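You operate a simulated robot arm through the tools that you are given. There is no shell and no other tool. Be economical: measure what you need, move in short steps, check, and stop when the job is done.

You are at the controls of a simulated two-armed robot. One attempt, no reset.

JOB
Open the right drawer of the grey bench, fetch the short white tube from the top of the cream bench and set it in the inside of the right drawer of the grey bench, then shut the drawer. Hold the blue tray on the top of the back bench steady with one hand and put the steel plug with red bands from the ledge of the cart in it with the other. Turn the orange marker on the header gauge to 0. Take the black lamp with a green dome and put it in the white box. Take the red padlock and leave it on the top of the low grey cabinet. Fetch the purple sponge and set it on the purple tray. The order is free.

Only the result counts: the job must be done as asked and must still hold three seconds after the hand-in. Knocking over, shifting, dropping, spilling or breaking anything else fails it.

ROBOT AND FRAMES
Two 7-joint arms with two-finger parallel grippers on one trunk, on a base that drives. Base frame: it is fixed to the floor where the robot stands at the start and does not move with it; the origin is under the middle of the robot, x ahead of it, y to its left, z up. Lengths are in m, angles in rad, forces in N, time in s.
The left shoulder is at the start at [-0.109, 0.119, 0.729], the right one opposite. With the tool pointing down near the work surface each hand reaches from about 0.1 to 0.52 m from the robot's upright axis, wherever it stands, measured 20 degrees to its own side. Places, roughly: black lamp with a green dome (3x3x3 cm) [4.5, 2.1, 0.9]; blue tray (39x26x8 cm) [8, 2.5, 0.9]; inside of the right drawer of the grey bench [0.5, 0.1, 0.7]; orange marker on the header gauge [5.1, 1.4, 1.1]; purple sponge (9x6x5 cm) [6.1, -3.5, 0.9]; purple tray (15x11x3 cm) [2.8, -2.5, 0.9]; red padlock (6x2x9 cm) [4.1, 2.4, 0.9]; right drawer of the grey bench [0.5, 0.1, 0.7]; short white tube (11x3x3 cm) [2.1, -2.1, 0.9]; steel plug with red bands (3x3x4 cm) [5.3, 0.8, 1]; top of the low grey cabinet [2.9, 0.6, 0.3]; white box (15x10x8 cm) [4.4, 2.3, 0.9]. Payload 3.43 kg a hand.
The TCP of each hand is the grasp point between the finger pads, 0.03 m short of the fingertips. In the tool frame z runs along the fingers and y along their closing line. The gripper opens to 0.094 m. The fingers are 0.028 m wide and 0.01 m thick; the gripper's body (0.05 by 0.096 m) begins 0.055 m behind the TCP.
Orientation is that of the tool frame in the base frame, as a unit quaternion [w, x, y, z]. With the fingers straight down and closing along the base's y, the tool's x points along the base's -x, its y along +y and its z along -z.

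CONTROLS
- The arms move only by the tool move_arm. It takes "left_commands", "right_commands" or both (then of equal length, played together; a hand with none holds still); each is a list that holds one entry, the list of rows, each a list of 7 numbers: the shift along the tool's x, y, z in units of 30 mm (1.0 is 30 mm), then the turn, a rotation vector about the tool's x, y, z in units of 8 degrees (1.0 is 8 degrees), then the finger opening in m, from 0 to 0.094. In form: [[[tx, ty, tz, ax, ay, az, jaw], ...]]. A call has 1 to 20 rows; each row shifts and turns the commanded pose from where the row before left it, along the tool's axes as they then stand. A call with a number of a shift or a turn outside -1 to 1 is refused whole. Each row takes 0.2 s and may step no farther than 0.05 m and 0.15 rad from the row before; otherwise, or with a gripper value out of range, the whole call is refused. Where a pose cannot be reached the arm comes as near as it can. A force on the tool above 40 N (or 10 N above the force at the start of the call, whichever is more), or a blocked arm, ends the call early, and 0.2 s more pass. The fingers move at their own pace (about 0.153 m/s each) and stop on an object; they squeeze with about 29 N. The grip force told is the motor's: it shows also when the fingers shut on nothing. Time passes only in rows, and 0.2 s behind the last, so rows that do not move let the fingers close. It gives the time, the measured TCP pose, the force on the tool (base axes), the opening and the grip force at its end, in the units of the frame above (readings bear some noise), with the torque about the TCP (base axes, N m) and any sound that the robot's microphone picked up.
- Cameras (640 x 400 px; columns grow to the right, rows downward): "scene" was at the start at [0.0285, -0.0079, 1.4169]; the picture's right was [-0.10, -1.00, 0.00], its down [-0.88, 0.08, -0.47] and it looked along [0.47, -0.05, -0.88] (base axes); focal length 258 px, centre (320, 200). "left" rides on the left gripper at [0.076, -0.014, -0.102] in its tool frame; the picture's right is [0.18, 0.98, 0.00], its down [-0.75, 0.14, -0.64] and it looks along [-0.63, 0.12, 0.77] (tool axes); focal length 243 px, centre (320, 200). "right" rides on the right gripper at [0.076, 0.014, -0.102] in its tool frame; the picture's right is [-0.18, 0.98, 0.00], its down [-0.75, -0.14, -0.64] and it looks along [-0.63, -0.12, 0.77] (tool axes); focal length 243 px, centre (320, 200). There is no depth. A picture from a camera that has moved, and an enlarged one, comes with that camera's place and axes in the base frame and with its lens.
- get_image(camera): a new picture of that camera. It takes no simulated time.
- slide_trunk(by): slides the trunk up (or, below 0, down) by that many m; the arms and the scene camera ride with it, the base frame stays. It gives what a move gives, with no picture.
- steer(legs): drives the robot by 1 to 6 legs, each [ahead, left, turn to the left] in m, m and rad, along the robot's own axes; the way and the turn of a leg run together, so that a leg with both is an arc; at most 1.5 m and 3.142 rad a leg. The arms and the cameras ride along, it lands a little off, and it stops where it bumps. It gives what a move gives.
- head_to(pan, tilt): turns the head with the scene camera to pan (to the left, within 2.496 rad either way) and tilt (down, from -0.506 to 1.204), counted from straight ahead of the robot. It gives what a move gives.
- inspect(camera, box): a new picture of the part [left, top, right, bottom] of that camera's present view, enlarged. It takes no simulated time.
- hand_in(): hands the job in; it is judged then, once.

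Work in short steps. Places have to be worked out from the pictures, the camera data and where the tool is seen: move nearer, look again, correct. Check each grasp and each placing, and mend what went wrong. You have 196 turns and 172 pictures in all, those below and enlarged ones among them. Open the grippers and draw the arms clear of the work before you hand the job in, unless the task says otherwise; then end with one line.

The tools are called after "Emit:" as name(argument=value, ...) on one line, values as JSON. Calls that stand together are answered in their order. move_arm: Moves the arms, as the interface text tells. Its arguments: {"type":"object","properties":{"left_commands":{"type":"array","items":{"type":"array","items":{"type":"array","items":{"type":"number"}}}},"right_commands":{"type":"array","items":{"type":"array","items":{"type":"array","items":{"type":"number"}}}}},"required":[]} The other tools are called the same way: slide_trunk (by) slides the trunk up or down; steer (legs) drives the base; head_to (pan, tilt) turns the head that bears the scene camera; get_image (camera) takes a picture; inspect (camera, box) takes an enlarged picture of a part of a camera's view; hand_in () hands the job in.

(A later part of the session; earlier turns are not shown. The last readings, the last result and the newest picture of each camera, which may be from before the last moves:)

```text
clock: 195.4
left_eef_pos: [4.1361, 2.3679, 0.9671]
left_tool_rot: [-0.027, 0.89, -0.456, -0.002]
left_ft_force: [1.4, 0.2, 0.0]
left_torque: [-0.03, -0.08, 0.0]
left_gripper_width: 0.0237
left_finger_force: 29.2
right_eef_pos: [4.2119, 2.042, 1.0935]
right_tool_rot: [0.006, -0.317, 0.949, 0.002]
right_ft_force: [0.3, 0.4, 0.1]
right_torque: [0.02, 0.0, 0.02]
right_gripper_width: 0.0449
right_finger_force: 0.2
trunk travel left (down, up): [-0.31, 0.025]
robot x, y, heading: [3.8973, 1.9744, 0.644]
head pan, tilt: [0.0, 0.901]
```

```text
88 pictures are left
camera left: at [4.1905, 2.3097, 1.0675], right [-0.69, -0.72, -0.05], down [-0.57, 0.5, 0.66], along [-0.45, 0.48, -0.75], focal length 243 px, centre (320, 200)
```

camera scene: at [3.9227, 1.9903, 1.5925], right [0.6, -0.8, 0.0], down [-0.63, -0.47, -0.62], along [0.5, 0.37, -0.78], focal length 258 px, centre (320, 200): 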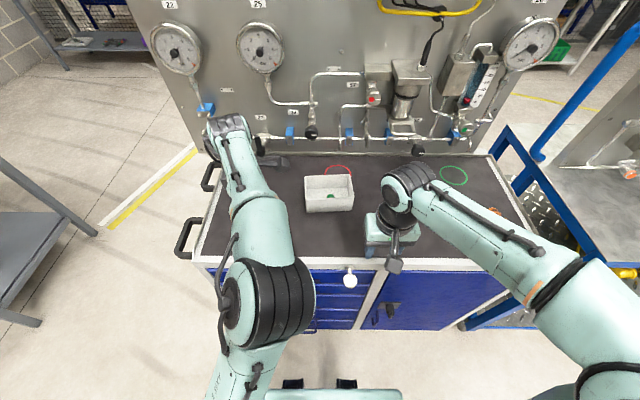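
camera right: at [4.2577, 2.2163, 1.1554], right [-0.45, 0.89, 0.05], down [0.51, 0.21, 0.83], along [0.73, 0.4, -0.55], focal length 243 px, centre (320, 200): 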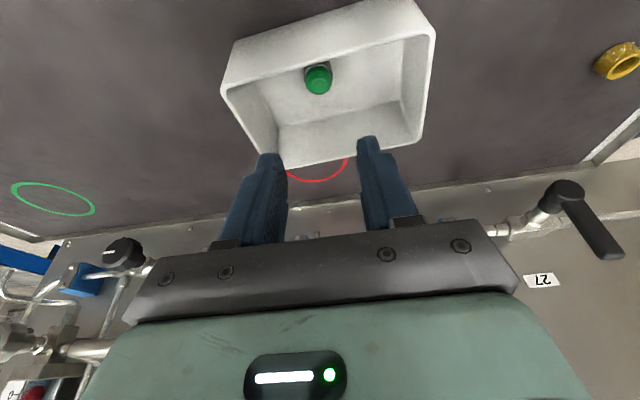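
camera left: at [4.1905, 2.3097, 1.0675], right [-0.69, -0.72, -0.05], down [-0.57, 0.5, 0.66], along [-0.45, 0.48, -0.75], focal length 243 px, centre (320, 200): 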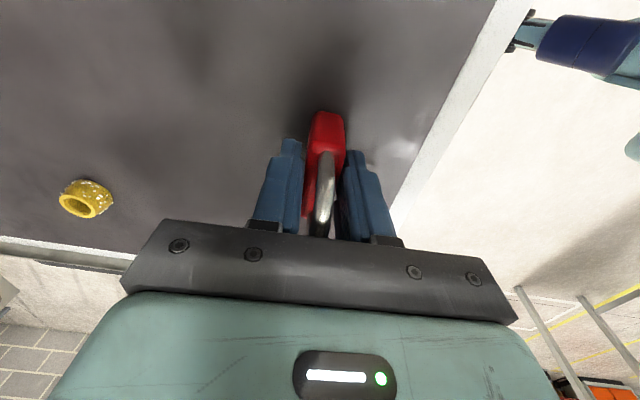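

Padlock gripped. Lift, retract, back off, turn around towards the low grey cabinet and look.

Emit:
move_arm(left_commands=[[[0, 0, -0.9, 0, 0, 0, 0], [0, 0, -0.9, 0, 0, 0, 0], [0, 0, -0.9, 0, 0, 0, 0], [0, 0, -0.9, 0, 0, 0, 0], [0, 0.9, 0, 0, 0, 0, 0], [0, 0.9, 0, 0, 0, 0, 0], [0, 0.9, 0, 0, 0, 0, 0], [0, 0.9, 0, 0, 0, 0, 0]]])

Emit:
steer(legs=[[-0.5, 0, 0], [0, 0, 1.571], [0, 0, 1.571], [0.25, 0.42, 0]])

Emit:
get_image(camera="scene")

```text
clock: 197.2
left_eef_pos: [4.0452, 2.2991, 1.0703]
left_tool_rot: [-0.027, 0.89, -0.455, -0.003]
left_ft_force: [-0.1, 0.2, -2.3]
left_torque: [-0.01, -0.03, -0.02]
left_gripper_width: 0.0241
left_finger_force: 29.3
right_eef_pos: [4.2112, 2.0426, 1.0938]
right_tool_rot: [0.007, -0.316, 0.949, 0.003]
right_ft_force: [-0.2, -0.2, 0.7]
right_torque: [-0.01, -0.01, 0.0]
right_gripper_width: 0.0451
right_finger_force: 0.0
trunk travel left (down, up): [-0.31, 0.025]
robot x, y, heading: [3.8962, 1.9748, 0.647]
head pan, tilt: [0.0, 0.901]
```

```text
clock: 211.6
left_eef_pos: [3.3923, 0.8635, 1.0698]
left_tool_rot: [0.001, 0.461, 0.887, -0.026]
left_ft_force: [-0.8, -0.1, -1.1]
left_torque: [0.0, 0.0, 0.01]
left_gripper_width: 0.0238
left_finger_force: 28.6
right_eef_pos: [3.2285, 1.1213, 1.0933]
right_tool_rot: [0.003, 0.95, 0.311, -0.007]
right_ft_force: [0.1, 0.4, -0.4]
right_torque: [-0.01, -0.03, 0.02]
right_gripper_width: 0.0451
right_finger_force: 0.0
trunk travel left (down, up): [-0.31, 0.025]
robot x, y, heading: [3.5442, 1.1834, -2.505]
head pan, tilt: [0.0, 0.901]
```

```text
87 pictures are left
camera scene: at [3.5202, 1.1665, 1.5925], right [-0.59, 0.81, 0.0], down [0.63, 0.46, -0.62], along [-0.5, -0.37, -0.78], focal length 258 px, centre (320, 200)
```

scene: 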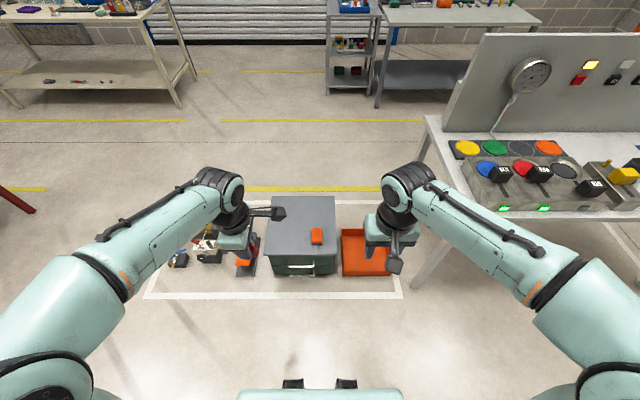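

The cabinet is straight ahead, its top clear except an orange block. I aim for [2.998,0.536] on its top: drive 0.36 m ahead and lower the trunk.

Emit:
steer(legs=[[0.36, 0, 0]])

Emit:
slide_trunk(by=-0.3)

Emit:
head_to(pan=0.1, tilt=1.1)

Emit:
get_image(camera="scene")

Emit:
get_image(camera="left")

```text
clock: 213.9
left_eef_pos: [3.1051, 0.6533, 1.0711]
left_tool_rot: [0.002, 0.46, 0.887, -0.026]
left_ft_force: [-0.5, -0.5, -1.6]
left_torque: [0.04, 0.01, 0.02]
left_gripper_width: 0.0239
left_finger_force: 28.8
right_eef_pos: [2.9423, 0.9113, 1.0928]
right_tool_rot: [0.002, 0.95, 0.311, -0.007]
right_ft_force: [0.4, -0.4, 0.2]
right_torque: [0.0, -0.01, -0.02]
right_gripper_width: 0.045
right_finger_force: 0.0
trunk travel left (down, up): [-0.31, 0.025]
robot x, y, heading: [3.2604, 0.9776, -2.506]
head pan, tilt: [0.0, 0.901]
```

```text
clock: 216.9
left_eef_pos: [3.1042, 0.6521, 0.7704]
left_tool_rot: [0.003, 0.459, 0.888, -0.026]
left_ft_force: [-0.8, -0.3, -0.6]
left_torque: [0.01, -0.01, -0.04]
left_gripper_width: 0.024
left_finger_force: 28.8
right_eef_pos: [2.9419, 0.9112, 0.7945]
right_tool_rot: [0.002, 0.95, 0.311, -0.007]
right_ft_force: [-0.1, 0.0, -0.2]
right_torque: [0.0, 0.03, 0.02]
right_gripper_width: 0.0452
right_finger_force: 0.0
trunk travel left (down, up): [-0.01, 0.325]
robot x, y, heading: [3.2605, 0.9756, -2.511]
head pan, tilt: [0.0, 0.901]
```

```text
clock: 217.6
left_eef_pos: [3.1051, 0.6518, 0.7707]
left_tool_rot: [0.002, 0.461, 0.887, -0.026]
left_ft_force: [-0.1, 0.3, -1.4]
left_torque: [0.01, 0.0, -0.02]
left_gripper_width: 0.0238
left_finger_force: 28.8
right_eef_pos: [2.9416, 0.9106, 0.7929]
right_tool_rot: [0.002, 0.95, 0.311, -0.007]
right_ft_force: [-0.4, 0.1, 0.2]
right_torque: [0.05, 0.02, -0.01]
right_gripper_width: 0.0452
right_finger_force: 0.0
trunk travel left (down, up): [-0.01, 0.325]
robot x, y, heading: [3.259, 0.9749, -2.509]
head pan, tilt: [0.099, 1.1]
```

```text
86 pictures are left
camera scene: at [3.208, 0.9301, 1.2695], right [-0.67, 0.74, 0.0], down [0.66, 0.6, -0.45], along [-0.34, -0.3, -0.89], focal length 258 px, centre (320, 200)
```

scene: 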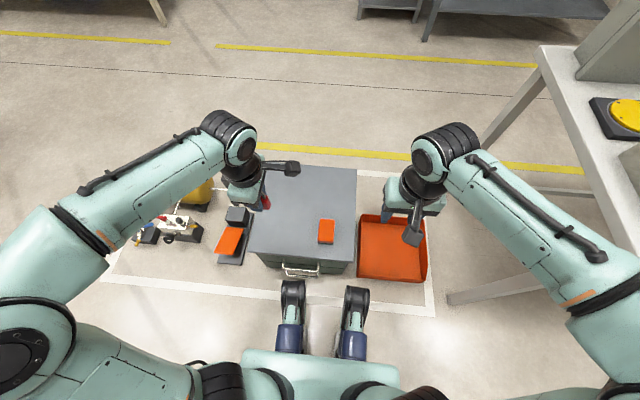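

```text
85 pictures are left
camera left: at [3.0527, 0.7125, 0.8704], right [0.7, 0.72, -0.05], down [0.56, -0.5, 0.66], along [0.44, -0.49, -0.75], focal length 243 px, centre (320, 200)
```

left: 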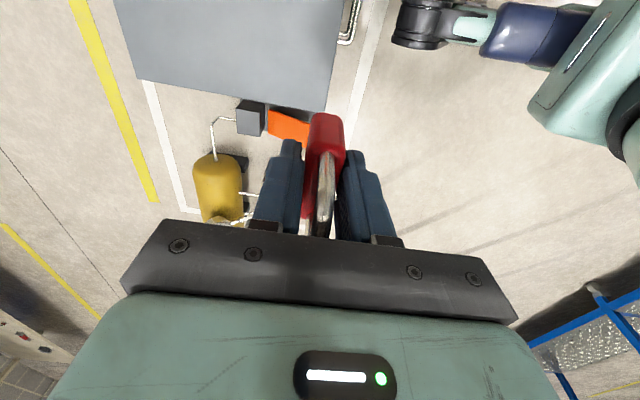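

Cabinet top spans b −1.48…−1.08. I move the padlock above [2.988,0.516] and lower to z≈0.49.

Emit:
move_arm(left_commands=[[[-0.245, -0.965, 0, 0, 0, 0, 0], [-0.245, -0.965, 0, 0, 0, 0, 0], [-0.245, -0.965, 0, 0, 0, 0, 0], [-0.245, -0.965, 0, 0, 0, 0, 0], [-0.245, -0.965, 0, 0, 0, 0, 0], [-0.245, -0.965, 0, 0, 0, 0, 0], [0, 0, 0.95, 0, 0, 0, 0], [0, 0, 0.95, 0, 0, 0, 0], [0, 0, 0.95, 0, 0, 0, 0], [0, 0, 0.95, 0, 0, 0, 0], [0, 0, 0.95, 0, 0, 0, 0], [0, 0, 0.95, 0, 0, 0, 0], [0, 0, 0.95, 0, 0, 0, 0], [0, 0, 0.95, 0, 0, 0, 0], [0, 0, 0.95, 0, 0, 0, 0], [0, 0, 0.95, 0, 0, 0, 0]]])

Emit:
get_image(camera="left")

Emit:
get_image(camera="scene")

```text
clock: 221.0
left_eef_pos: [2.9828, 0.5028, 0.4941]
left_tool_rot: [0.003, 0.46, 0.888, -0.027]
left_ft_force: [-0.5, 0.2, 0.1]
left_torque: [0.0, 0.0, 0.02]
left_gripper_width: 0.0237
left_finger_force: 29.0
right_eef_pos: [2.9413, 0.9112, 0.7931]
right_tool_rot: [0.001, 0.95, 0.311, -0.006]
right_ft_force: [0.6, -0.3, -0.5]
right_torque: [-0.01, 0.02, 0.05]
right_gripper_width: 0.045
right_finger_force: 0.0
trunk travel left (down, up): [-0.01, 0.325]
robot x, y, heading: [3.2573, 0.9763, -2.509]
head pan, tilt: [0.099, 1.1]
```

```text
84 pictures are left
camera left: at [2.9307, 0.5624, 0.594], right [0.7, 0.72, -0.05], down [0.56, -0.5, 0.66], along [0.44, -0.49, -0.75], focal length 243 px, centre (320, 200)
```

left: 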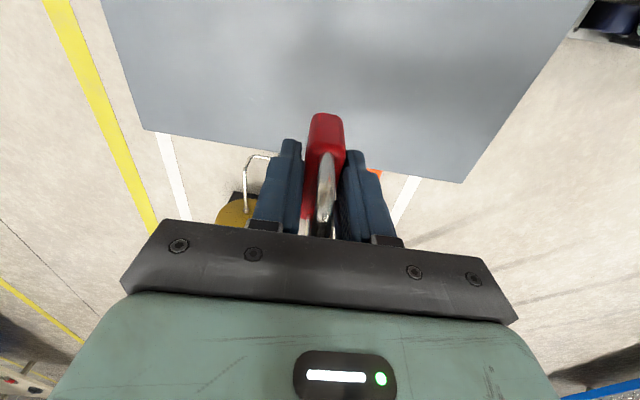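

```text
83 pictures are left
camera scene: at [3.208, 0.93, 1.2694], right [-0.67, 0.74, 0.0], down [0.66, 0.6, -0.45], along [-0.34, -0.3, -0.89], focal length 258 px, centre (320, 200)
```

scene: 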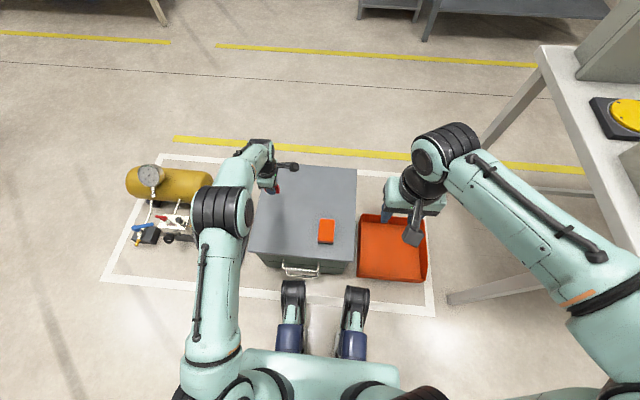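

Over the top with good margins; shift 2 cm further in and descend slowly to contact.

Emit:
move_arm(left_commands=[[[0.7, 0, 0.6, 0, 0, 0, 0], [0, 0, 0.9, 0, 0, 0, 0], [0, 0, 0.9, 0, 0, 0, 0], [0, 0, 0.9, 0, 0, 0, 0], [0, 0, 0.4, 0, 0, 0, 0], [0, 0, 0.3, 0, 0, 0, 0], [0, 0, 0.3, 0, 0, 0, 0], [0, 0, 0.3, 0, 0, 0, 0], [0, 0, 0.3, 0, 0, 0, 0]]])

Emit:
get_image(camera="left")

```text
clock: 222.8
left_eef_pos: [2.9646, 0.5129, 0.364]
left_tool_rot: [0.0, 0.46, 0.887, -0.029]
left_ft_force: [2.6, 2.6, 10.8]
left_torque: [0.08, -0.27, 0.02]
left_gripper_width: 0.024
left_finger_force: 29.0
right_eef_pos: [2.9425, 0.9118, 0.7942]
right_tool_rot: [0.002, 0.95, 0.311, -0.007]
right_ft_force: [0.3, 1.0, -0.6]
right_torque: [0.0, -0.02, 0.03]
right_gripper_width: 0.0451
right_finger_force: 0.1
trunk travel left (down, up): [-0.01, 0.325]
robot x, y, heading: [3.2579, 0.9806, -2.506]
head pan, tilt: [0.099, 1.1]
stopped in row 9 (left hand): the force on the tool passed its limit at 50 N (the readings are from after the stop); the commanded pose is now the measured one
```

```text
82 pictures are left
camera left: at [2.9126, 0.572, 0.4628], right [0.7, 0.72, -0.06], down [0.57, -0.5, 0.65], along [0.44, -0.49, -0.75], focal length 243 px, centre (320, 200)
```

left: 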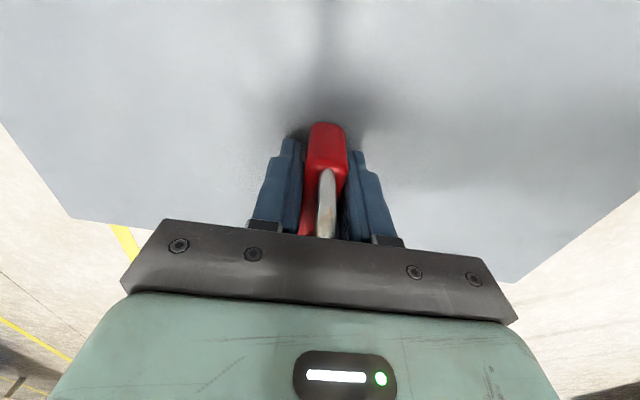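

Contact at the top. Release and lift away.

Emit:
move_arm(left_commands=[[[0, 0, 0, 0, 0, 0, 0.035], [0, 0, 0, 0, 0, 0, 0.06], [0, 0, 0, 0, 0, 0, 0.07], [0, 0, -0.5, 0, 0, 0, 0.07], [0, 0, -0.9, 0, 0, 0, 0.07], [0, 0, -0.9, 0, 0, 0, 0.07], [0, 0, -0.9, 0, 0, 0, 0.07], [0, 0, -0.9, 0, 0, 0, 0.07], [0, 0, -0.9, 0, 0, 0, 0.07], [0, 0, -0.9, 0, 0, 0, 0.07]]])

Emit:
get_image(camera="left")

```text
clock: 225.0
left_eef_pos: [2.9683, 0.521, 0.5362]
left_tool_rot: [0.0, 0.459, 0.888, -0.028]
left_ft_force: [-0.1, -0.3, -0.9]
left_torque: [0.01, -0.02, -0.01]
left_gripper_width: 0.0702
left_finger_force: 0.1
right_eef_pos: [2.9418, 0.9113, 0.7921]
right_tool_rot: [0.003, 0.95, 0.311, -0.007]
right_ft_force: [-0.7, 0.0, -0.4]
right_torque: [0.0, 0.02, -0.01]
right_gripper_width: 0.0451
right_finger_force: 0.0
trunk travel left (down, up): [-0.01, 0.325]
robot x, y, heading: [3.2581, 0.9764, -2.506]
head pan, tilt: [0.099, 1.1]
```

```text
81 pictures are left
camera left: at [2.9176, 0.5818, 0.637], right [0.7, 0.72, -0.06], down [0.57, -0.5, 0.65], along [0.44, -0.49, -0.75], focal length 243 px, centre (320, 200)
```

left: 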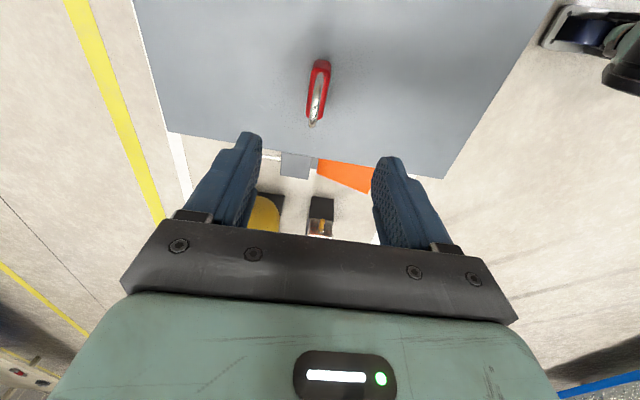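

The padlock stands on the cabinet. Raise the trunk, retract, turn around and go to the header gauge on the blue bench.

Emit:
slide_trunk(by=0.28)

Emit:
move_arm(left_commands=[[[0, 0.9, -0.9, 0, 0, 0, 0.07], [0, 0.9, -0.9, 0, 0, 0, 0.07], [0, 0.9, -0.9, 0, 0, 0, 0.07], [0, 0.9, -0.9, 0, 0, 0, 0.07], [0, 0, -0.9, 0, 0, 0, 0.07], [0, 0, -0.9, 0, 0, 0, 0.07]]])

Emit:
steer(legs=[[-0.35, 0, 0], [0, 0, -1.571], [0, 0, -1.571], [0.55, -0.8, 0]])

Emit:
head_to(pan=0.0, tilt=0.4)

Emit:
get_image(camera="scene")

```text
clock: 227.9
left_eef_pos: [2.9706, 0.5214, 0.8178]
left_tool_rot: [0.001, 0.46, 0.887, -0.028]
left_ft_force: [0.4, 0.0, 0.1]
left_torque: [-0.01, -0.01, 0.01]
left_gripper_width: 0.0698
left_finger_force: 0.0
right_eef_pos: [2.9433, 0.9117, 1.0739]
right_tool_rot: [0.002, 0.95, 0.311, -0.007]
right_ft_force: [-0.4, 0.3, -0.6]
right_torque: [-0.02, 0.03, 0.02]
right_gripper_width: 0.0451
right_finger_force: 0.0
trunk travel left (down, up): [-0.29, 0.045]
robot x, y, heading: [3.2588, 0.9753, -2.506]
head pan, tilt: [0.099, 1.1]
```

```text
clock: 229.3
left_eef_pos: [3.0628, 0.5904, 0.9747]
left_tool_rot: [0.001, 0.46, 0.887, -0.03]
left_ft_force: [0.4, -1.3, 0.0]
left_torque: [-0.03, 0.0, 0.0]
left_gripper_width: 0.0704
left_finger_force: 0.0
right_eef_pos: [2.9427, 0.9108, 1.0735]
right_tool_rot: [0.002, 0.951, 0.31, -0.007]
right_ft_force: [-0.2, -0.5, -0.3]
right_torque: [-0.06, -0.02, -0.02]
right_gripper_width: 0.0451
right_finger_force: 0.0
trunk travel left (down, up): [-0.29, 0.045]
robot x, y, heading: [3.2554, 0.9731, -2.51]
head pan, tilt: [0.099, 1.1]
```

```text
clock: 246.1
left_eef_pos: [4.6632, 1.3349, 0.9748]
left_tool_rot: [-0.029, 0.903, -0.429, -0.002]
left_ft_force: [0.9, 0.0, 0.3]
left_torque: [0.0, 0.01, 0.01]
left_gripper_width: 0.0702
left_finger_force: 0.0
right_eef_pos: [4.8039, 1.0219, 1.0736]
right_tool_rot: [0.007, -0.344, 0.939, 0.003]
right_ft_force: [-0.1, -0.8, -0.1]
right_torque: [0.02, -0.03, 0.02]
right_gripper_width: 0.0451
right_finger_force: 0.1
trunk travel left (down, up): [-0.29, 0.045]
robot x, y, heading: [4.4928, 0.9339, 0.698]
head pan, tilt: [0.099, 1.1]
```

```text
clock: 247.2
left_eef_pos: [4.6625, 1.3342, 0.9749]
left_tool_rot: [-0.029, 0.903, -0.429, -0.002]
left_ft_force: [0.2, -0.7, 0.4]
left_torque: [0.01, 0.02, -0.06]
left_gripper_width: 0.0699
left_finger_force: 0.1
right_eef_pos: [4.8041, 1.0227, 1.0731]
right_tool_rot: [0.007, -0.344, 0.939, 0.003]
right_ft_force: [0.1, -0.7, 0.7]
right_torque: [0.03, 0.01, -0.01]
right_gripper_width: 0.045
right_finger_force: 0.1
trunk travel left (down, up): [-0.29, 0.045]
robot x, y, heading: [4.4925, 0.9365, 0.699]
head pan, tilt: [0.0, 0.4]
```

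```text
80 pictures are left
camera scene: at [4.5298, 0.9655, 1.6132], right [0.65, -0.76, 0.0], down [-0.3, -0.25, -0.92], along [0.7, 0.59, -0.39], focal length 258 px, centre (320, 200)
```

scene: 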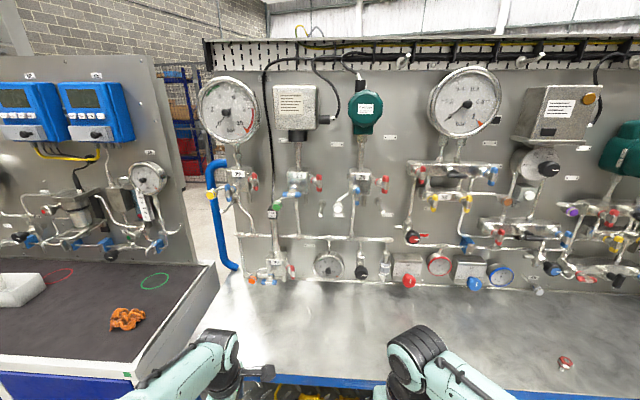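

Emit:
inspect(camera="scene", box=[270, 220, 400, 300])

Emit:
inspect(camera="scene", box=[500, 320, 620, 395])

```text
4.92 times, centred on (335, 260) of scene
camera zoom: at [4.5298, 0.9655, 1.6132], right [0.65, -0.76, 0.0], down [-0.3, -0.25, -0.92], along [0.7, 0.59, -0.39], focal length 1268 px, centre (246, -95)
```

zoom: 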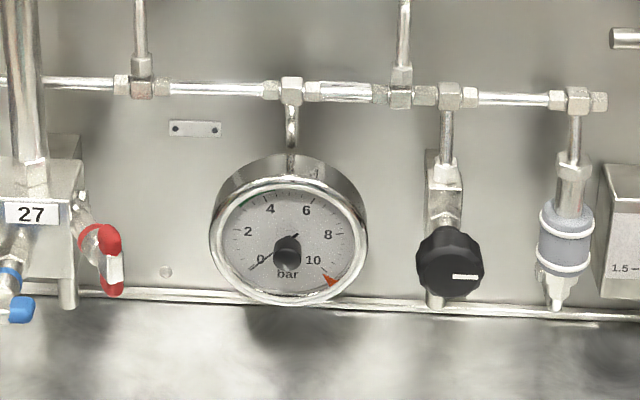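

```text
5.33 times, centred on (560, 358) of scene
camera zoom: at [4.5298, 0.9655, 1.6132], right [0.65, -0.76, 0.0], down [-0.3, -0.25, -0.92], along [0.7, 0.59, -0.39], focal length 1374 px, centre (-960, -640)
```

zoom: 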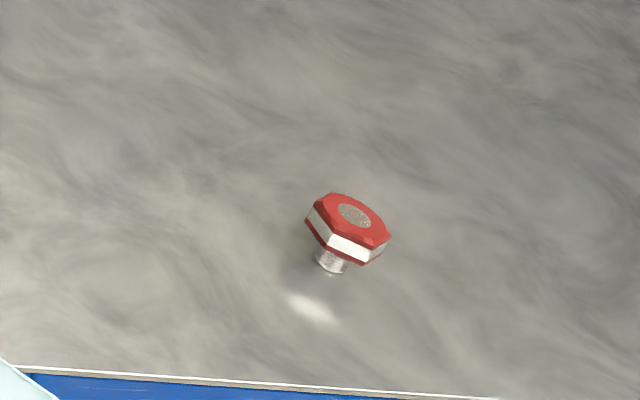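

The header gauge dial (0 lower-left, 10 lower-right) has the orange marker near 10 and a black centre knob; the red-banded plug lies on the ledge to the right. I raise the left hand and pitch it to point forward horizontally.

Emit:
move_arm(left_commands=[[[0, 0.3, -0.9, 0, 0, 0, 0.06], [0, 0.3, -0.9, 0, 0, 0, 0.06], [0, 0.3, -0.9, 0, 0, 0, 0.06], [0, 0, 0, 0.94, 0, 0, 0.06], [0, 0, 0, 0.94, 0, 0, 0.06], [0, 0, 0, 0.94, 0, 0, 0.06], [0, 0, 0, 0.94, 0, 0, 0.06], [0, 0, 0, 0.94, 0, 0, 0.06], [0, 0, 0, 0.94, 0, 0, 0.06], [0, 0, 0, 0.94, 0, 0, 0.06], [0, 0, 0, 0.94, 0, 0, 0.06], [0, 0, 0, 0.94, 0, 0, 0.06], [0, 0, 0, 0.94, 0, 0, 0.06], [0, 0, 0, 0.94, 0, 0, 0.06], [0, 0, 0, 0.7, 0, 0, 0.06]]])

Emit:
get_image(camera="left")

Emit:
get_image(camera="scene")

```text
clock: 250.4
left_eef_pos: [4.6348, 1.3555, 1.0939]
left_tool_rot: [0.65, -0.64, 0.306, -0.272]
left_ft_force: [-0.2, -0.4, 0.5]
left_torque: [0.0, -0.02, 0.04]
left_gripper_width: 0.0597
left_finger_force: 0.0
left hand out of reach, approached as far as the arm can: row 10, 11, 12, 13, 14, 15
right_eef_pos: [4.8041, 1.0225, 1.0732]
right_tool_rot: [0.007, -0.344, 0.939, 0.002]
right_ft_force: [0.4, -0.5, 0.0]
right_torque: [-0.02, 0.0, 0.0]
right_gripper_width: 0.0449
right_finger_force: 0.1
trunk travel left (down, up): [-0.29, 0.045]
robot x, y, heading: [4.4906, 0.9368, 0.701]
head pan, tilt: [0.0, 0.4]
```

```text
77 pictures are left
camera left: at [4.6103, 1.2312, 1.1045], right [0.09, -0.11, -0.99], down [-0.98, 0.14, -0.1], along [0.15, 0.98, -0.09], focal length 243 px, centre (320, 200)
```

left: 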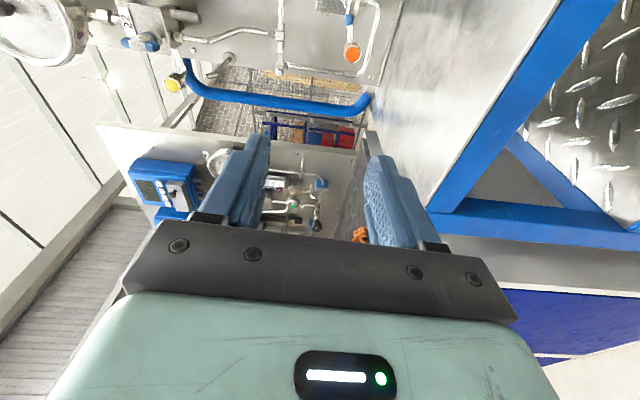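

```text
76 pictures are left
camera scene: at [4.5305, 0.9654, 1.6133], right [0.65, -0.76, 0.0], down [-0.3, -0.25, -0.92], along [0.7, 0.59, -0.39], focal length 258 px, centre (320, 200)
```

scene: 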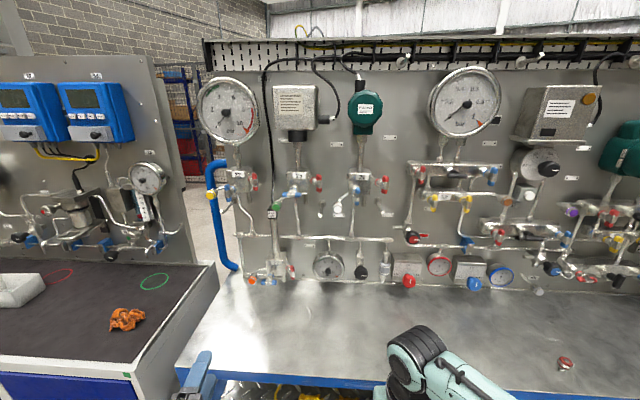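

The left hand is now horizontal. I align the base (slight right turn), strafe right 0.14 and move ahead, then re-look to triangulate the knob.

Emit:
steer(legs=[[0.0, -0.14, -0.057], [0.1, 0, 0]])

Emit:
head_to(pan=0.2, tilt=0.75)

Emit:
get_image(camera="scene")

```text
clock: 253.0
left_eef_pos: [4.8244, 1.2964, 1.0936]
left_tool_rot: [0.642, -0.631, 0.323, -0.292]
left_ft_force: [0.8, -0.6, 0.1]
left_torque: [-0.02, 0.01, 0.0]
left_gripper_width: 0.0601
left_finger_force: 0.0
right_eef_pos: [4.9741, 0.9553, 1.0732]
right_tool_rot: [0.007, -0.316, 0.949, 0.003]
right_ft_force: [0.0, 0.5, -0.2]
right_torque: [-0.05, 0.02, -0.02]
right_gripper_width: 0.045
right_finger_force: 0.0
trunk travel left (down, up): [-0.29, 0.045]
robot x, y, heading: [4.6611, 0.8835, 0.645]
head pan, tilt: [0.0, 0.4]
```

```text
clock: 253.8
left_eef_pos: [4.8246, 1.2966, 1.0932]
left_tool_rot: [0.642, -0.631, 0.323, -0.292]
left_ft_force: [0.3, 0.1, 0.3]
left_torque: [0.01, 0.0, -0.01]
left_gripper_width: 0.0602
left_finger_force: 0.1
right_eef_pos: [4.9746, 0.9547, 1.0742]
right_tool_rot: [0.007, -0.317, 0.948, 0.002]
right_ft_force: [-0.1, 0.2, 0.3]
right_torque: [-0.01, 0.0, 0.0]
right_gripper_width: 0.0449
right_finger_force: 0.2
trunk travel left (down, up): [-0.29, 0.045]
robot x, y, heading: [4.6584, 0.8867, 0.647]
head pan, tilt: [0.201, 0.75]
```

```text
75 pictures are left
camera scene: at [4.6789, 0.9179, 1.5823], right [0.75, -0.66, 0.0], down [-0.45, -0.51, -0.73], along [0.48, 0.55, -0.68], focal length 258 px, centre (320, 200)
```

scene: 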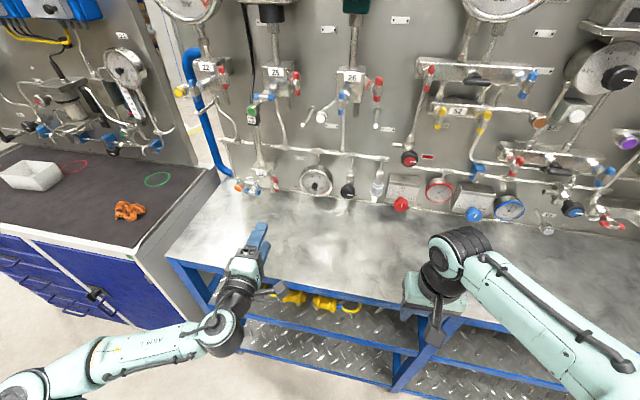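

Emit:
inspect(camera="scene", box=[230, 140, 390, 260])

```text
3.33 times, centred on (310, 200) of scene
camera zoom: at [4.6789, 0.9179, 1.5823], right [0.75, -0.66, 0.0], down [-0.45, -0.51, -0.73], along [0.48, 0.55, -0.68], focal length 858 px, centre (353, 200)
```

zoom: 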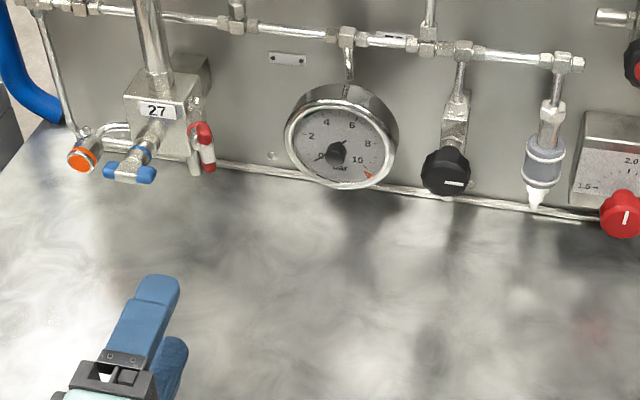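

The two views triangulate the knob front to [5.072,1.388,1.068]. I drive 0.1 m ahead, then line the left hand up in front of it.

Emit:
steer(legs=[[0.1, 0, 0]])

Emit:
move_arm(left_commands=[[[0.63, 0.2, 0, 0, 0, 0, 0.05], [0.63, 0.2, 0, 0, 0, 0, 0.05], [0.63, 0.2, 0, 0, 0, 0, 0.05], [0.63, 0.2, 0.5, 0, 0, 0, 0.05], [0, 0, 0.5, 0, 0, 0, 0.05], [0, 0, 0, 0, 0, 0, 0.05]]])

Emit:
get_image(camera="left")

Emit:
get_image(camera="scene")

```text
clock: 255.0
left_eef_pos: [4.9038, 1.3558, 1.0946]
left_tool_rot: [0.641, -0.632, 0.324, -0.29]
left_ft_force: [0.0, 0.3, 0.4]
left_torque: [-0.02, 0.0, -0.03]
left_gripper_width: 0.06
left_finger_force: 0.0
right_eef_pos: [5.0551, 1.0144, 1.0735]
right_tool_rot: [0.006, -0.317, 0.948, 0.002]
right_ft_force: [-0.4, -0.5, -0.6]
right_torque: [-0.02, 0.03, -0.04]
right_gripper_width: 0.045
right_finger_force: 0.0
trunk travel left (down, up): [-0.29, 0.045]
robot x, y, heading: [4.7409, 0.9436, 0.642]
head pan, tilt: [0.201, 0.75]
```

```text
clock: 256.4
left_eef_pos: [4.976, 1.3209, 1.0837]
left_tool_rot: [0.639, -0.634, 0.325, -0.291]
left_ft_force: [0.2, -0.6, -0.7]
left_torque: [-0.02, 0.0, -0.02]
left_gripper_width: 0.0502
left_finger_force: 0.1
left hand out of reach, approached as far as the arm can: row 1, 2, 4, 5
right_eef_pos: [5.056, 1.0138, 1.0734]
right_tool_rot: [0.007, -0.317, 0.948, 0.003]
right_ft_force: [-0.2, 0.1, -0.5]
right_torque: [0.0, -0.02, -0.01]
right_gripper_width: 0.045
right_finger_force: 0.0
trunk travel left (down, up): [-0.29, 0.045]
robot x, y, heading: [4.7365, 0.9458, 0.647]
head pan, tilt: [0.201, 0.75]
```

```text
73 pictures are left
camera left: at [4.9449, 1.198, 1.0952], right [0.07, -0.12, -0.99], down [-0.98, 0.19, -0.1], along [0.2, 0.97, -0.1], focal length 243 px, centre (320, 200)
```

left: 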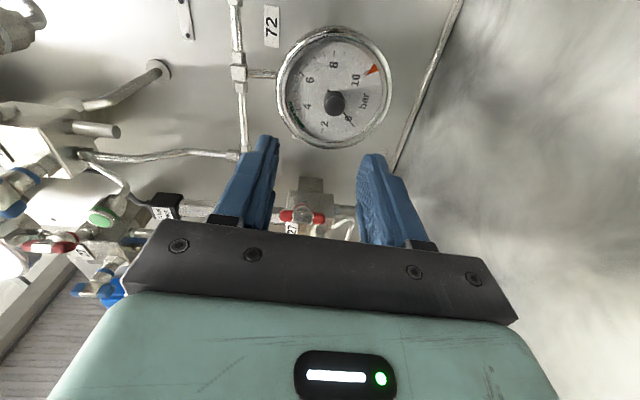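

```text
72 pictures are left
camera scene: at [4.7591, 0.9783, 1.5822], right [0.75, -0.66, 0.0], down [-0.45, -0.51, -0.73], along [0.48, 0.55, -0.68], focal length 258 px, centre (320, 200)
```

scene: 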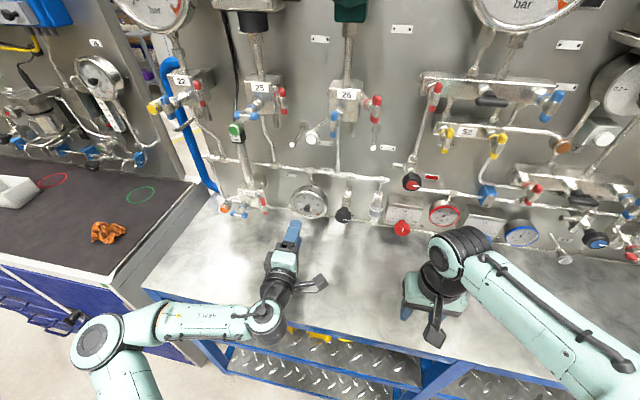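

The wrist camera confirms the knob at [5.072,1.387,1.069]; I need 10 cm forward and 16 mm down. I adjust down, then drive the base ahead 6 cm carefully.

Emit:
move_arm(left_commands=[[[0.2, 0.5, 0, 0, 0, 0, 0.05], [0, 0, 0, 0, 0, 0, 0.05]]])

Emit:
steer(legs=[[0.06, 0, 0]])

Emit:
get_image(camera="left")

```text
clock: 257.0
left_eef_pos: [4.976, 1.319, 1.0849]
left_tool_rot: [0.639, -0.633, 0.326, -0.29]
left_ft_force: [0.4, 0.3, 0.0]
left_torque: [0.01, -0.01, 0.0]
left_gripper_width: 0.0501
left_finger_force: 0.1
left hand out of reach, approached as far as the arm can: row 1
right_eef_pos: [5.055, 1.0142, 1.0731]
right_tool_rot: [0.007, -0.317, 0.948, 0.002]
right_ft_force: [-0.1, 0.2, -0.1]
right_torque: [0.01, -0.01, 0.04]
right_gripper_width: 0.0452
right_finger_force: 0.1
trunk travel left (down, up): [-0.29, 0.045]
robot x, y, heading: [4.7413, 0.9449, 0.65]
head pan, tilt: [0.201, 0.75]
```

```text
clock: 258.0
left_eef_pos: [5.024, 1.355, 1.0835]
left_tool_rot: [0.64, -0.633, 0.325, -0.291]
left_ft_force: [-0.5, 1.0, -0.1]
left_torque: [0.0, -0.01, 0.03]
left_gripper_width: 0.0498
left_finger_force: 0.1
right_eef_pos: [5.102, 1.0511, 1.0733]
right_tool_rot: [0.007, -0.317, 0.948, 0.003]
right_ft_force: [1.3, 1.0, -0.2]
right_torque: [-0.02, 0.0, 0.01]
right_gripper_width: 0.0449
right_finger_force: 0.1
trunk travel left (down, up): [-0.29, 0.045]
robot x, y, heading: [4.7879, 0.9826, 0.642]
head pan, tilt: [0.201, 0.75]
```

```text
71 pictures are left
camera left: at [4.9922, 1.2322, 1.095], right [0.07, -0.12, -0.99], down [-0.98, 0.2, -0.1], along [0.2, 0.97, -0.1], focal length 243 px, centre (320, 200)
```

left: 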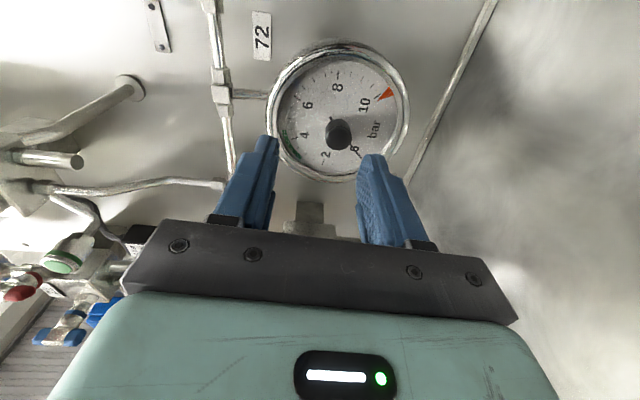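

Vertical is stuck at the arm's limit, so I use the trunk (−16 mm) and then the base (+4 cm).

Emit:
slide_trunk(by=-0.016)

Emit:
steer(legs=[[0.04, 0, 0]])

Emit:
get_image(camera="left")

```text
clock: 258.6
left_eef_pos: [5.0254, 1.3554, 1.0675]
left_tool_rot: [0.639, -0.633, 0.326, -0.29]
left_ft_force: [0.7, 0.8, -0.8]
left_torque: [0.0, -0.03, 0.0]
left_gripper_width: 0.0499
left_finger_force: 0.0
right_eef_pos: [5.1029, 1.0518, 1.0577]
right_tool_rot: [0.006, -0.317, 0.948, 0.002]
right_ft_force: [-0.8, 0.2, -0.5]
right_torque: [0.01, 0.0, 0.01]
right_gripper_width: 0.0449
right_finger_force: 0.0
trunk travel left (down, up): [-0.274, 0.061]
robot x, y, heading: [4.7867, 0.9786, 0.645]
head pan, tilt: [0.201, 0.75]
```

```text
clock: 259.5
left_eef_pos: [5.057, 1.3797, 1.0677]
left_tool_rot: [0.639, -0.633, 0.326, -0.291]
left_ft_force: [0.2, 0.4, 0.2]
left_torque: [-0.02, 0.05, 0.01]
left_gripper_width: 0.05
left_finger_force: 0.1
right_eef_pos: [5.1355, 1.0746, 1.0571]
right_tool_rot: [0.007, -0.318, 0.948, 0.002]
right_ft_force: [0.4, -0.6, -0.6]
right_torque: [0.02, -0.02, 0.01]
right_gripper_width: 0.045
right_finger_force: 0.1
trunk travel left (down, up): [-0.274, 0.061]
robot x, y, heading: [4.8164, 1.0048, 0.642]
head pan, tilt: [0.201, 0.75]
```

```text
70 pictures are left
camera left: at [5.0244, 1.2561, 1.079], right [0.07, -0.12, -0.99], down [-0.98, 0.2, -0.1], along [0.2, 0.97, -0.1], focal length 243 px, centre (320, 200)
```

left: 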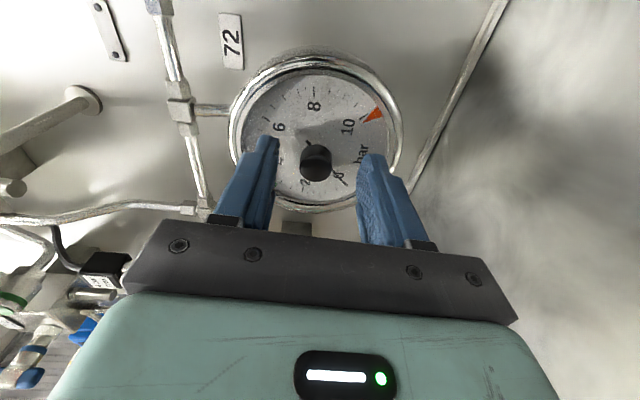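

The knob is centred between the fingertips. Close on it.

Emit:
move_arm(left_commands=[[[0, 0, 0, 0, 0, 0, 0.03], [0, 0, 0, 0, 0, 0, 0.01], [0, 0, 0, 0, 0, 0, 0.0], [0, 0, 0, 0, 0, 0, 0.0]]])

Emit:
get_image(camera="left")

```text
clock: 260.5
left_eef_pos: [5.0542, 1.3787, 1.0694]
left_tool_rot: [0.641, -0.631, 0.324, -0.292]
left_ft_force: [0.2, 1.5, 15.6]
left_torque: [0.52, -0.72, 0.14]
left_gripper_width: 0.0187
left_finger_force: 44.8
right_eef_pos: [5.1335, 1.0729, 1.0578]
right_tool_rot: [0.007, -0.318, 0.948, 0.003]
right_ft_force: [0.0, -0.4, -0.6]
right_torque: [0.02, 0.01, -0.02]
right_gripper_width: 0.0448
right_finger_force: 0.1
trunk travel left (down, up): [-0.274, 0.061]
robot x, y, heading: [4.8171, 1.006, 0.648]
head pan, tilt: [0.201, 0.75]
```

```text
69 pictures are left
camera left: at [5.0231, 1.2549, 1.0809], right [0.08, -0.11, -0.99], down [-0.98, 0.2, -0.1], along [0.21, 0.97, -0.09], focal length 243 px, centre (320, 200)
```

left: 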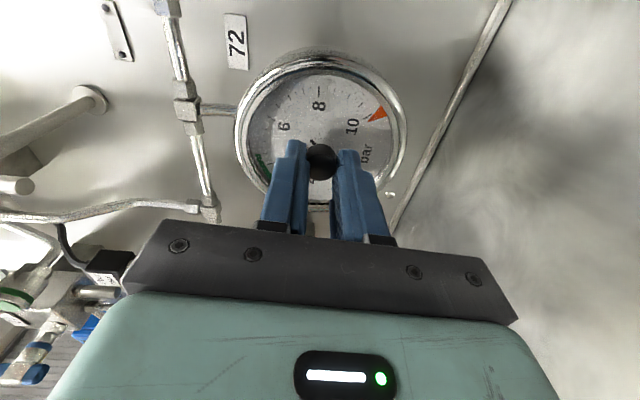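

Knob gripped (18.7 mm). Test: rotate clockwise (+z) one small step and see whether the marker follows.

Emit:
move_arm(left_commands=[[[0, 0, 0, 0, 0, 0.5, 0], [0, 0, 0, 0, 0, 0.5, 0], [0, 0, 0, 0, 0, 0.5, 0], [0, 0, 0, 0, 0, 0.5, 0]]])

Emit:
get_image(camera="left")

```text
clock: 261.5
left_eef_pos: [5.0542, 1.3784, 1.0704]
left_tool_rot: [0.677, -0.579, 0.408, -0.199]
left_ft_force: [4.5, 6.5, 21.4]
left_torque: [0.45, -1.26, 0.39]
left_gripper_width: 0.0188
left_finger_force: 44.8
right_eef_pos: [5.1335, 1.073, 1.0584]
right_tool_rot: [0.008, -0.317, 0.948, 0.002]
right_ft_force: [-0.6, 0.4, 0.0]
right_torque: [-0.03, 0.01, 0.01]
right_gripper_width: 0.0451
right_finger_force: 0.0
trunk travel left (down, up): [-0.274, 0.061]
robot x, y, heading: [4.8229, 1.0037, 0.642]
head pan, tilt: [0.201, 0.75]
```

```text
68 pictures are left
camera left: at [5.0227, 1.2549, 1.0593], right [-0.09, 0.11, -0.99], down [-0.97, 0.2, 0.11], along [0.21, 0.97, 0.09], focal length 243 px, centre (320, 200)
```

left: 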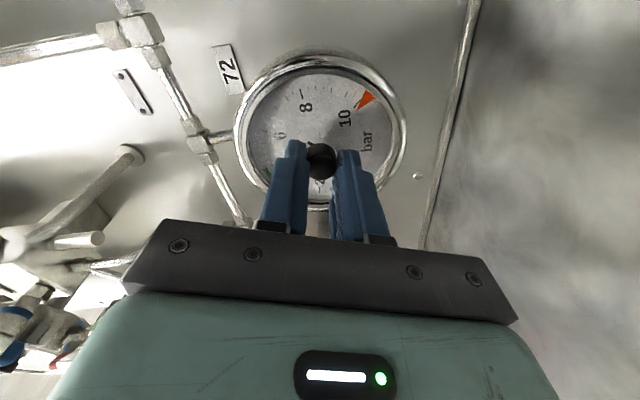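

The marker did not follow clockwise (stop there). Now rotate counter-clockwise, through the scale.

Emit:
move_arm(left_commands=[[[0, 0, 0, 0, 0, -0.7, 0], [0, 0, 0, 0, 0, -0.7, 0], [0, 0, 0, 0, 0, -0.7, 0], [0, 0, 0, 0, 0, -0.7, 0], [0, 0, 0, 0, 0, -0.7, 0], [0, 0, 0, 0, 0, -0.7, 0]]])

Emit:
get_image(camera="left")

```text
clock: 262.7
left_eef_pos: [5.0552, 1.3787, 1.0701]
left_tool_rot: [-0.603, 0.667, -0.269, 0.346]
left_ft_force: [6.0, 4.2, -1.3]
left_torque: [0.31, -0.39, 0.02]
left_gripper_width: 0.0187
left_finger_force: 44.9
left hand out of reach, approached as far as the arm can: row 5, 6
right_eef_pos: [5.1334, 1.0723, 1.0573]
right_tool_rot: [0.007, -0.318, 0.948, 0.003]
right_ft_force: [-0.1, -0.4, -0.1]
right_torque: [0.02, -0.01, 0.0]
right_gripper_width: 0.045
right_finger_force: 0.1
trunk travel left (down, up): [-0.274, 0.061]
robot x, y, heading: [4.8201, 1.0041, 0.646]
head pan, tilt: [0.201, 0.75]
stopped in row 6 (left hand): the force on the tool passed its limit at 50 N (the readings are from after the stop); the commanded pose is now the measured one
```

```text
67 pictures are left
camera left: at [5.0203, 1.2581, 1.098], right [0.17, -0.27, -0.95], down [-0.96, 0.17, -0.22], along [0.22, 0.95, -0.23], focal length 243 px, centre (320, 200)
```

left: 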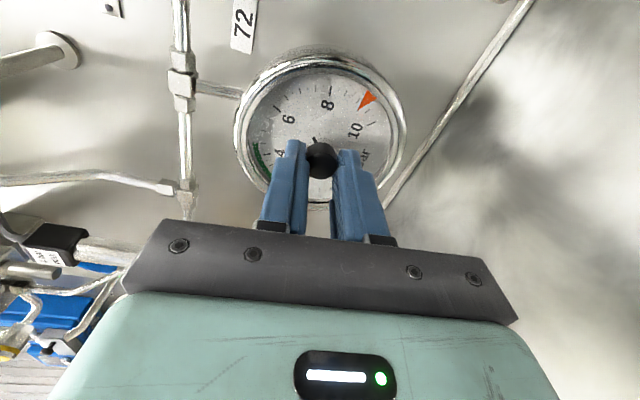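

Counter-clockwise works: the marker moved to about 9.3. The hand's roll limit is near, so I release, roll clockwise ~84°, and regrip.

Emit:
move_arm(left_commands=[[[0, 0, 0, 0, 0, 0, 0.03], [0, 0, 0, 0, 0, 0, 0.036], [0, 0, 0, 0, 0, 0.95, 0.036], [0, 0, 0, 0, 0, 0.95, 0.036], [0, 0, 0, 0, 0, 0.95, 0.036], [0, 0, 0, 0, 0, 0.95, 0.036], [0, 0, 0, 0, 0, 0.95, 0.036], [0, 0, 0, 0, 0, 0.95, 0.036], [0, 0, 0, 0, 0, 0.95, 0.036], [0, 0, 0, 0, 0, 0.95, 0.036], [0, 0, 0, 0, 0, 0.95, 0.036], [0, 0, 0, 0, 0, 0.95, 0.036], [0, 0, 0, 0, 0, 0.95, 0.036], [0, 0, 0, 0, 0, 0, 0.036]]])

Emit:
get_image(camera="left")

```text
clock: 265.7
left_eef_pos: [5.0524, 1.3804, 1.0691]
left_tool_rot: [0.679, -0.319, 0.646, 0.143]
left_ft_force: [-0.1, 0.4, 0.3]
left_torque: [0.01, -0.01, -0.04]
left_gripper_width: 0.0362
left_finger_force: 0.0
right_eef_pos: [5.1334, 1.0736, 1.0574]
right_tool_rot: [0.007, -0.317, 0.948, 0.003]
right_ft_force: [0.6, 0.0, 0.3]
right_torque: [0.02, 0.01, -0.01]
right_gripper_width: 0.045
right_finger_force: 0.1
trunk travel left (down, up): [-0.274, 0.061]
robot x, y, heading: [4.8176, 1.0063, 0.648]
head pan, tilt: [0.201, 0.75]
```

```text
66 pictures are left
camera left: at [4.9915, 1.2898, 1.002], right [-0.57, 0.7, -0.42], down [-0.68, -0.12, 0.72], along [0.45, 0.7, 0.55], focal length 243 px, centre (320, 200)
```

left: 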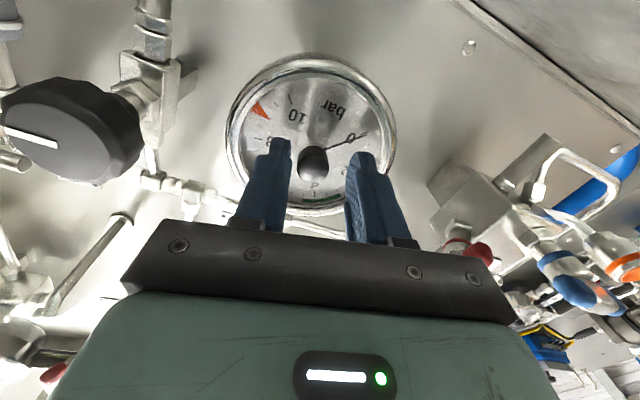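

Room to roll. Two more rows clockwise, grip, then rotate counter-clockwise ~98°.

Emit:
move_arm(left_commands=[[[0, 0, 0, 0, 0, 0.95, 0.036], [0, 0, 0, 0, 0, 0.95, 0.036], [0, 0, 0, 0, 0, 0, 0.01], [0, 0, 0, 0, 0, 0, 0.0], [0, 0, 0, 0, 0, 0, 0.0], [0, 0, 0, 0, 0, -0.95, 0], [0, 0, 0, 0, 0, -0.95, 0], [0, 0, 0, 0, 0, -0.95, 0], [0, 0, 0, 0, 0, -0.95, 0], [0, 0, 0, 0, 0, -0.95, 0], [0, 0, 0, 0, 0, -0.95, 0], [0, 0, 0, 0, 0, -0.95, 0], [0, 0, 0, 0, 0, -0.95, 0], [0, 0, 0, 0, 0, -0.95, 0], [0, 0, 0, 0, 0, -0.95, 0], [0, 0, 0, 0, 0, -0.95, 0], [0, 0, 0, 0, 0, -0.95, 0], [0, 0, 0, 0, 0, -0.6, 0]]])

Emit:
get_image(camera="left")

```text
clock: 268.9
left_eef_pos: [5.0534, 1.3771, 1.0706]
left_tool_rot: [0.666, -0.587, 0.419, -0.191]
left_ft_force: [4.8, 6.4, 0.5]
left_torque: [0.23, -0.32, -1.08]
left_gripper_width: 0.019
left_finger_force: 45.0
right_eef_pos: [5.1345, 1.0714, 1.0574]
right_tool_rot: [0.007, -0.319, 0.948, 0.004]
right_ft_force: [0.2, -0.3, -0.6]
right_torque: [0.0, -0.01, 0.01]
right_gripper_width: 0.045
right_finger_force: 0.0
trunk travel left (down, up): [-0.274, 0.061]
robot x, y, heading: [4.8165, 1.0031, 0.645]
head pan, tilt: [0.201, 0.75]
stopped in row 15 (left hand): the force on the tool passed its limit at 50 N (the readings are from after the stop); the commanded pose is now the measured one
```

```text
65 pictures are left
camera left: at [5.0202, 1.2543, 1.0632], right [-0.13, 0.1, -0.99], down [-0.97, 0.2, 0.14], along [0.21, 0.98, 0.07], focal length 243 px, centre (320, 200)
```

left: 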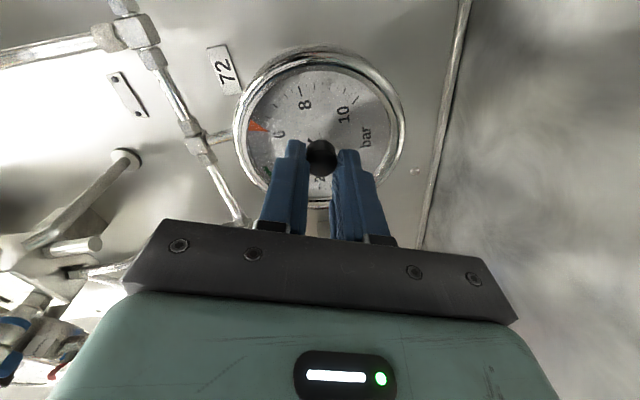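

Marker at ~6.3. Regrip: open, roll back clockwise 61°, grip, and turn again.

Emit:
move_arm(left_commands=[[[0, 0, 0, 0, 0, 0, 0.036], [0, 0, 0, 0, 0, 0.3, 0.036], [0, 0, 0, 0, 0, 0.95, 0.036], [0, 0, 0, 0, 0, 0.95, 0.036], [0, 0, 0, 0, 0, 0.95, 0.036], [0, 0, 0, 0, 0, 0.95, 0.036], [0, 0, 0, 0, 0, 0.95, 0.036], [0, 0, 0, 0, 0, 0.95, 0.036], [0, 0, 0, 0, 0, 0.95, 0.036], [0, 0, 0, 0, 0, 0.95, 0.036], [0, 0, 0, 0, 0, 0, 0.01], [0, 0, 0, 0, 0, 0, 0.0], [0, 0, 0, 0, 0, -0.9, 0], [0, 0, 0, 0, 0, -0.9, 0], [0, 0, 0, 0, 0, -0.9, 0], [0, 0, 0, 0, 0, -0.9, 0], [0, 0, 0, 0, 0, -0.9, 0], [0, 0, 0, 0, 0, -0.9, 0], [0, 0, 0, 0, 0, -0.9, 0]]])

Emit:
get_image(camera="left")

```text
clock: 272.9
left_eef_pos: [5.0557, 1.3762, 1.0714]
left_tool_rot: [0.681, -0.536, 0.484, -0.122]
left_ft_force: [19.0, -17.3, 13.2]
left_torque: [0.15, -0.14, -1.99]
left_gripper_width: 0.0188
left_finger_force: 44.7
right_eef_pos: [5.1337, 1.0723, 1.0574]
right_tool_rot: [0.006, -0.319, 0.948, 0.004]
right_ft_force: [1.1, 0.4, -0.6]
right_torque: [-0.01, -0.01, -0.01]
right_gripper_width: 0.0449
right_finger_force: 0.0
trunk travel left (down, up): [-0.274, 0.061]
robot x, y, heading: [4.8138, 1.0072, 0.652]
head pan, tilt: [0.201, 0.75]
```

```text
64 pictures are left
camera left: at [5.018, 1.2562, 1.046], right [-0.25, 0.26, -0.93], down [-0.93, 0.18, 0.31], along [0.25, 0.95, 0.2], focal length 243 px, centre (320, 200)
```

left: 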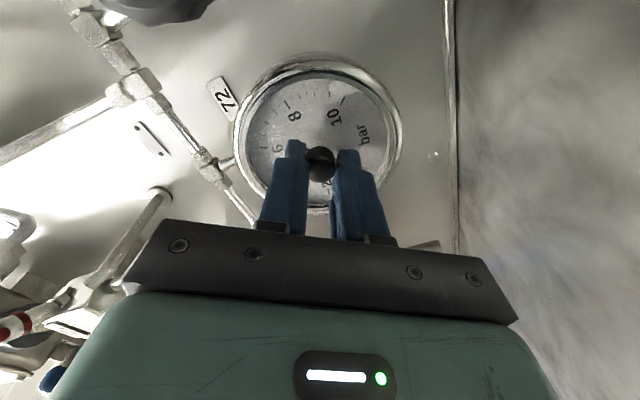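

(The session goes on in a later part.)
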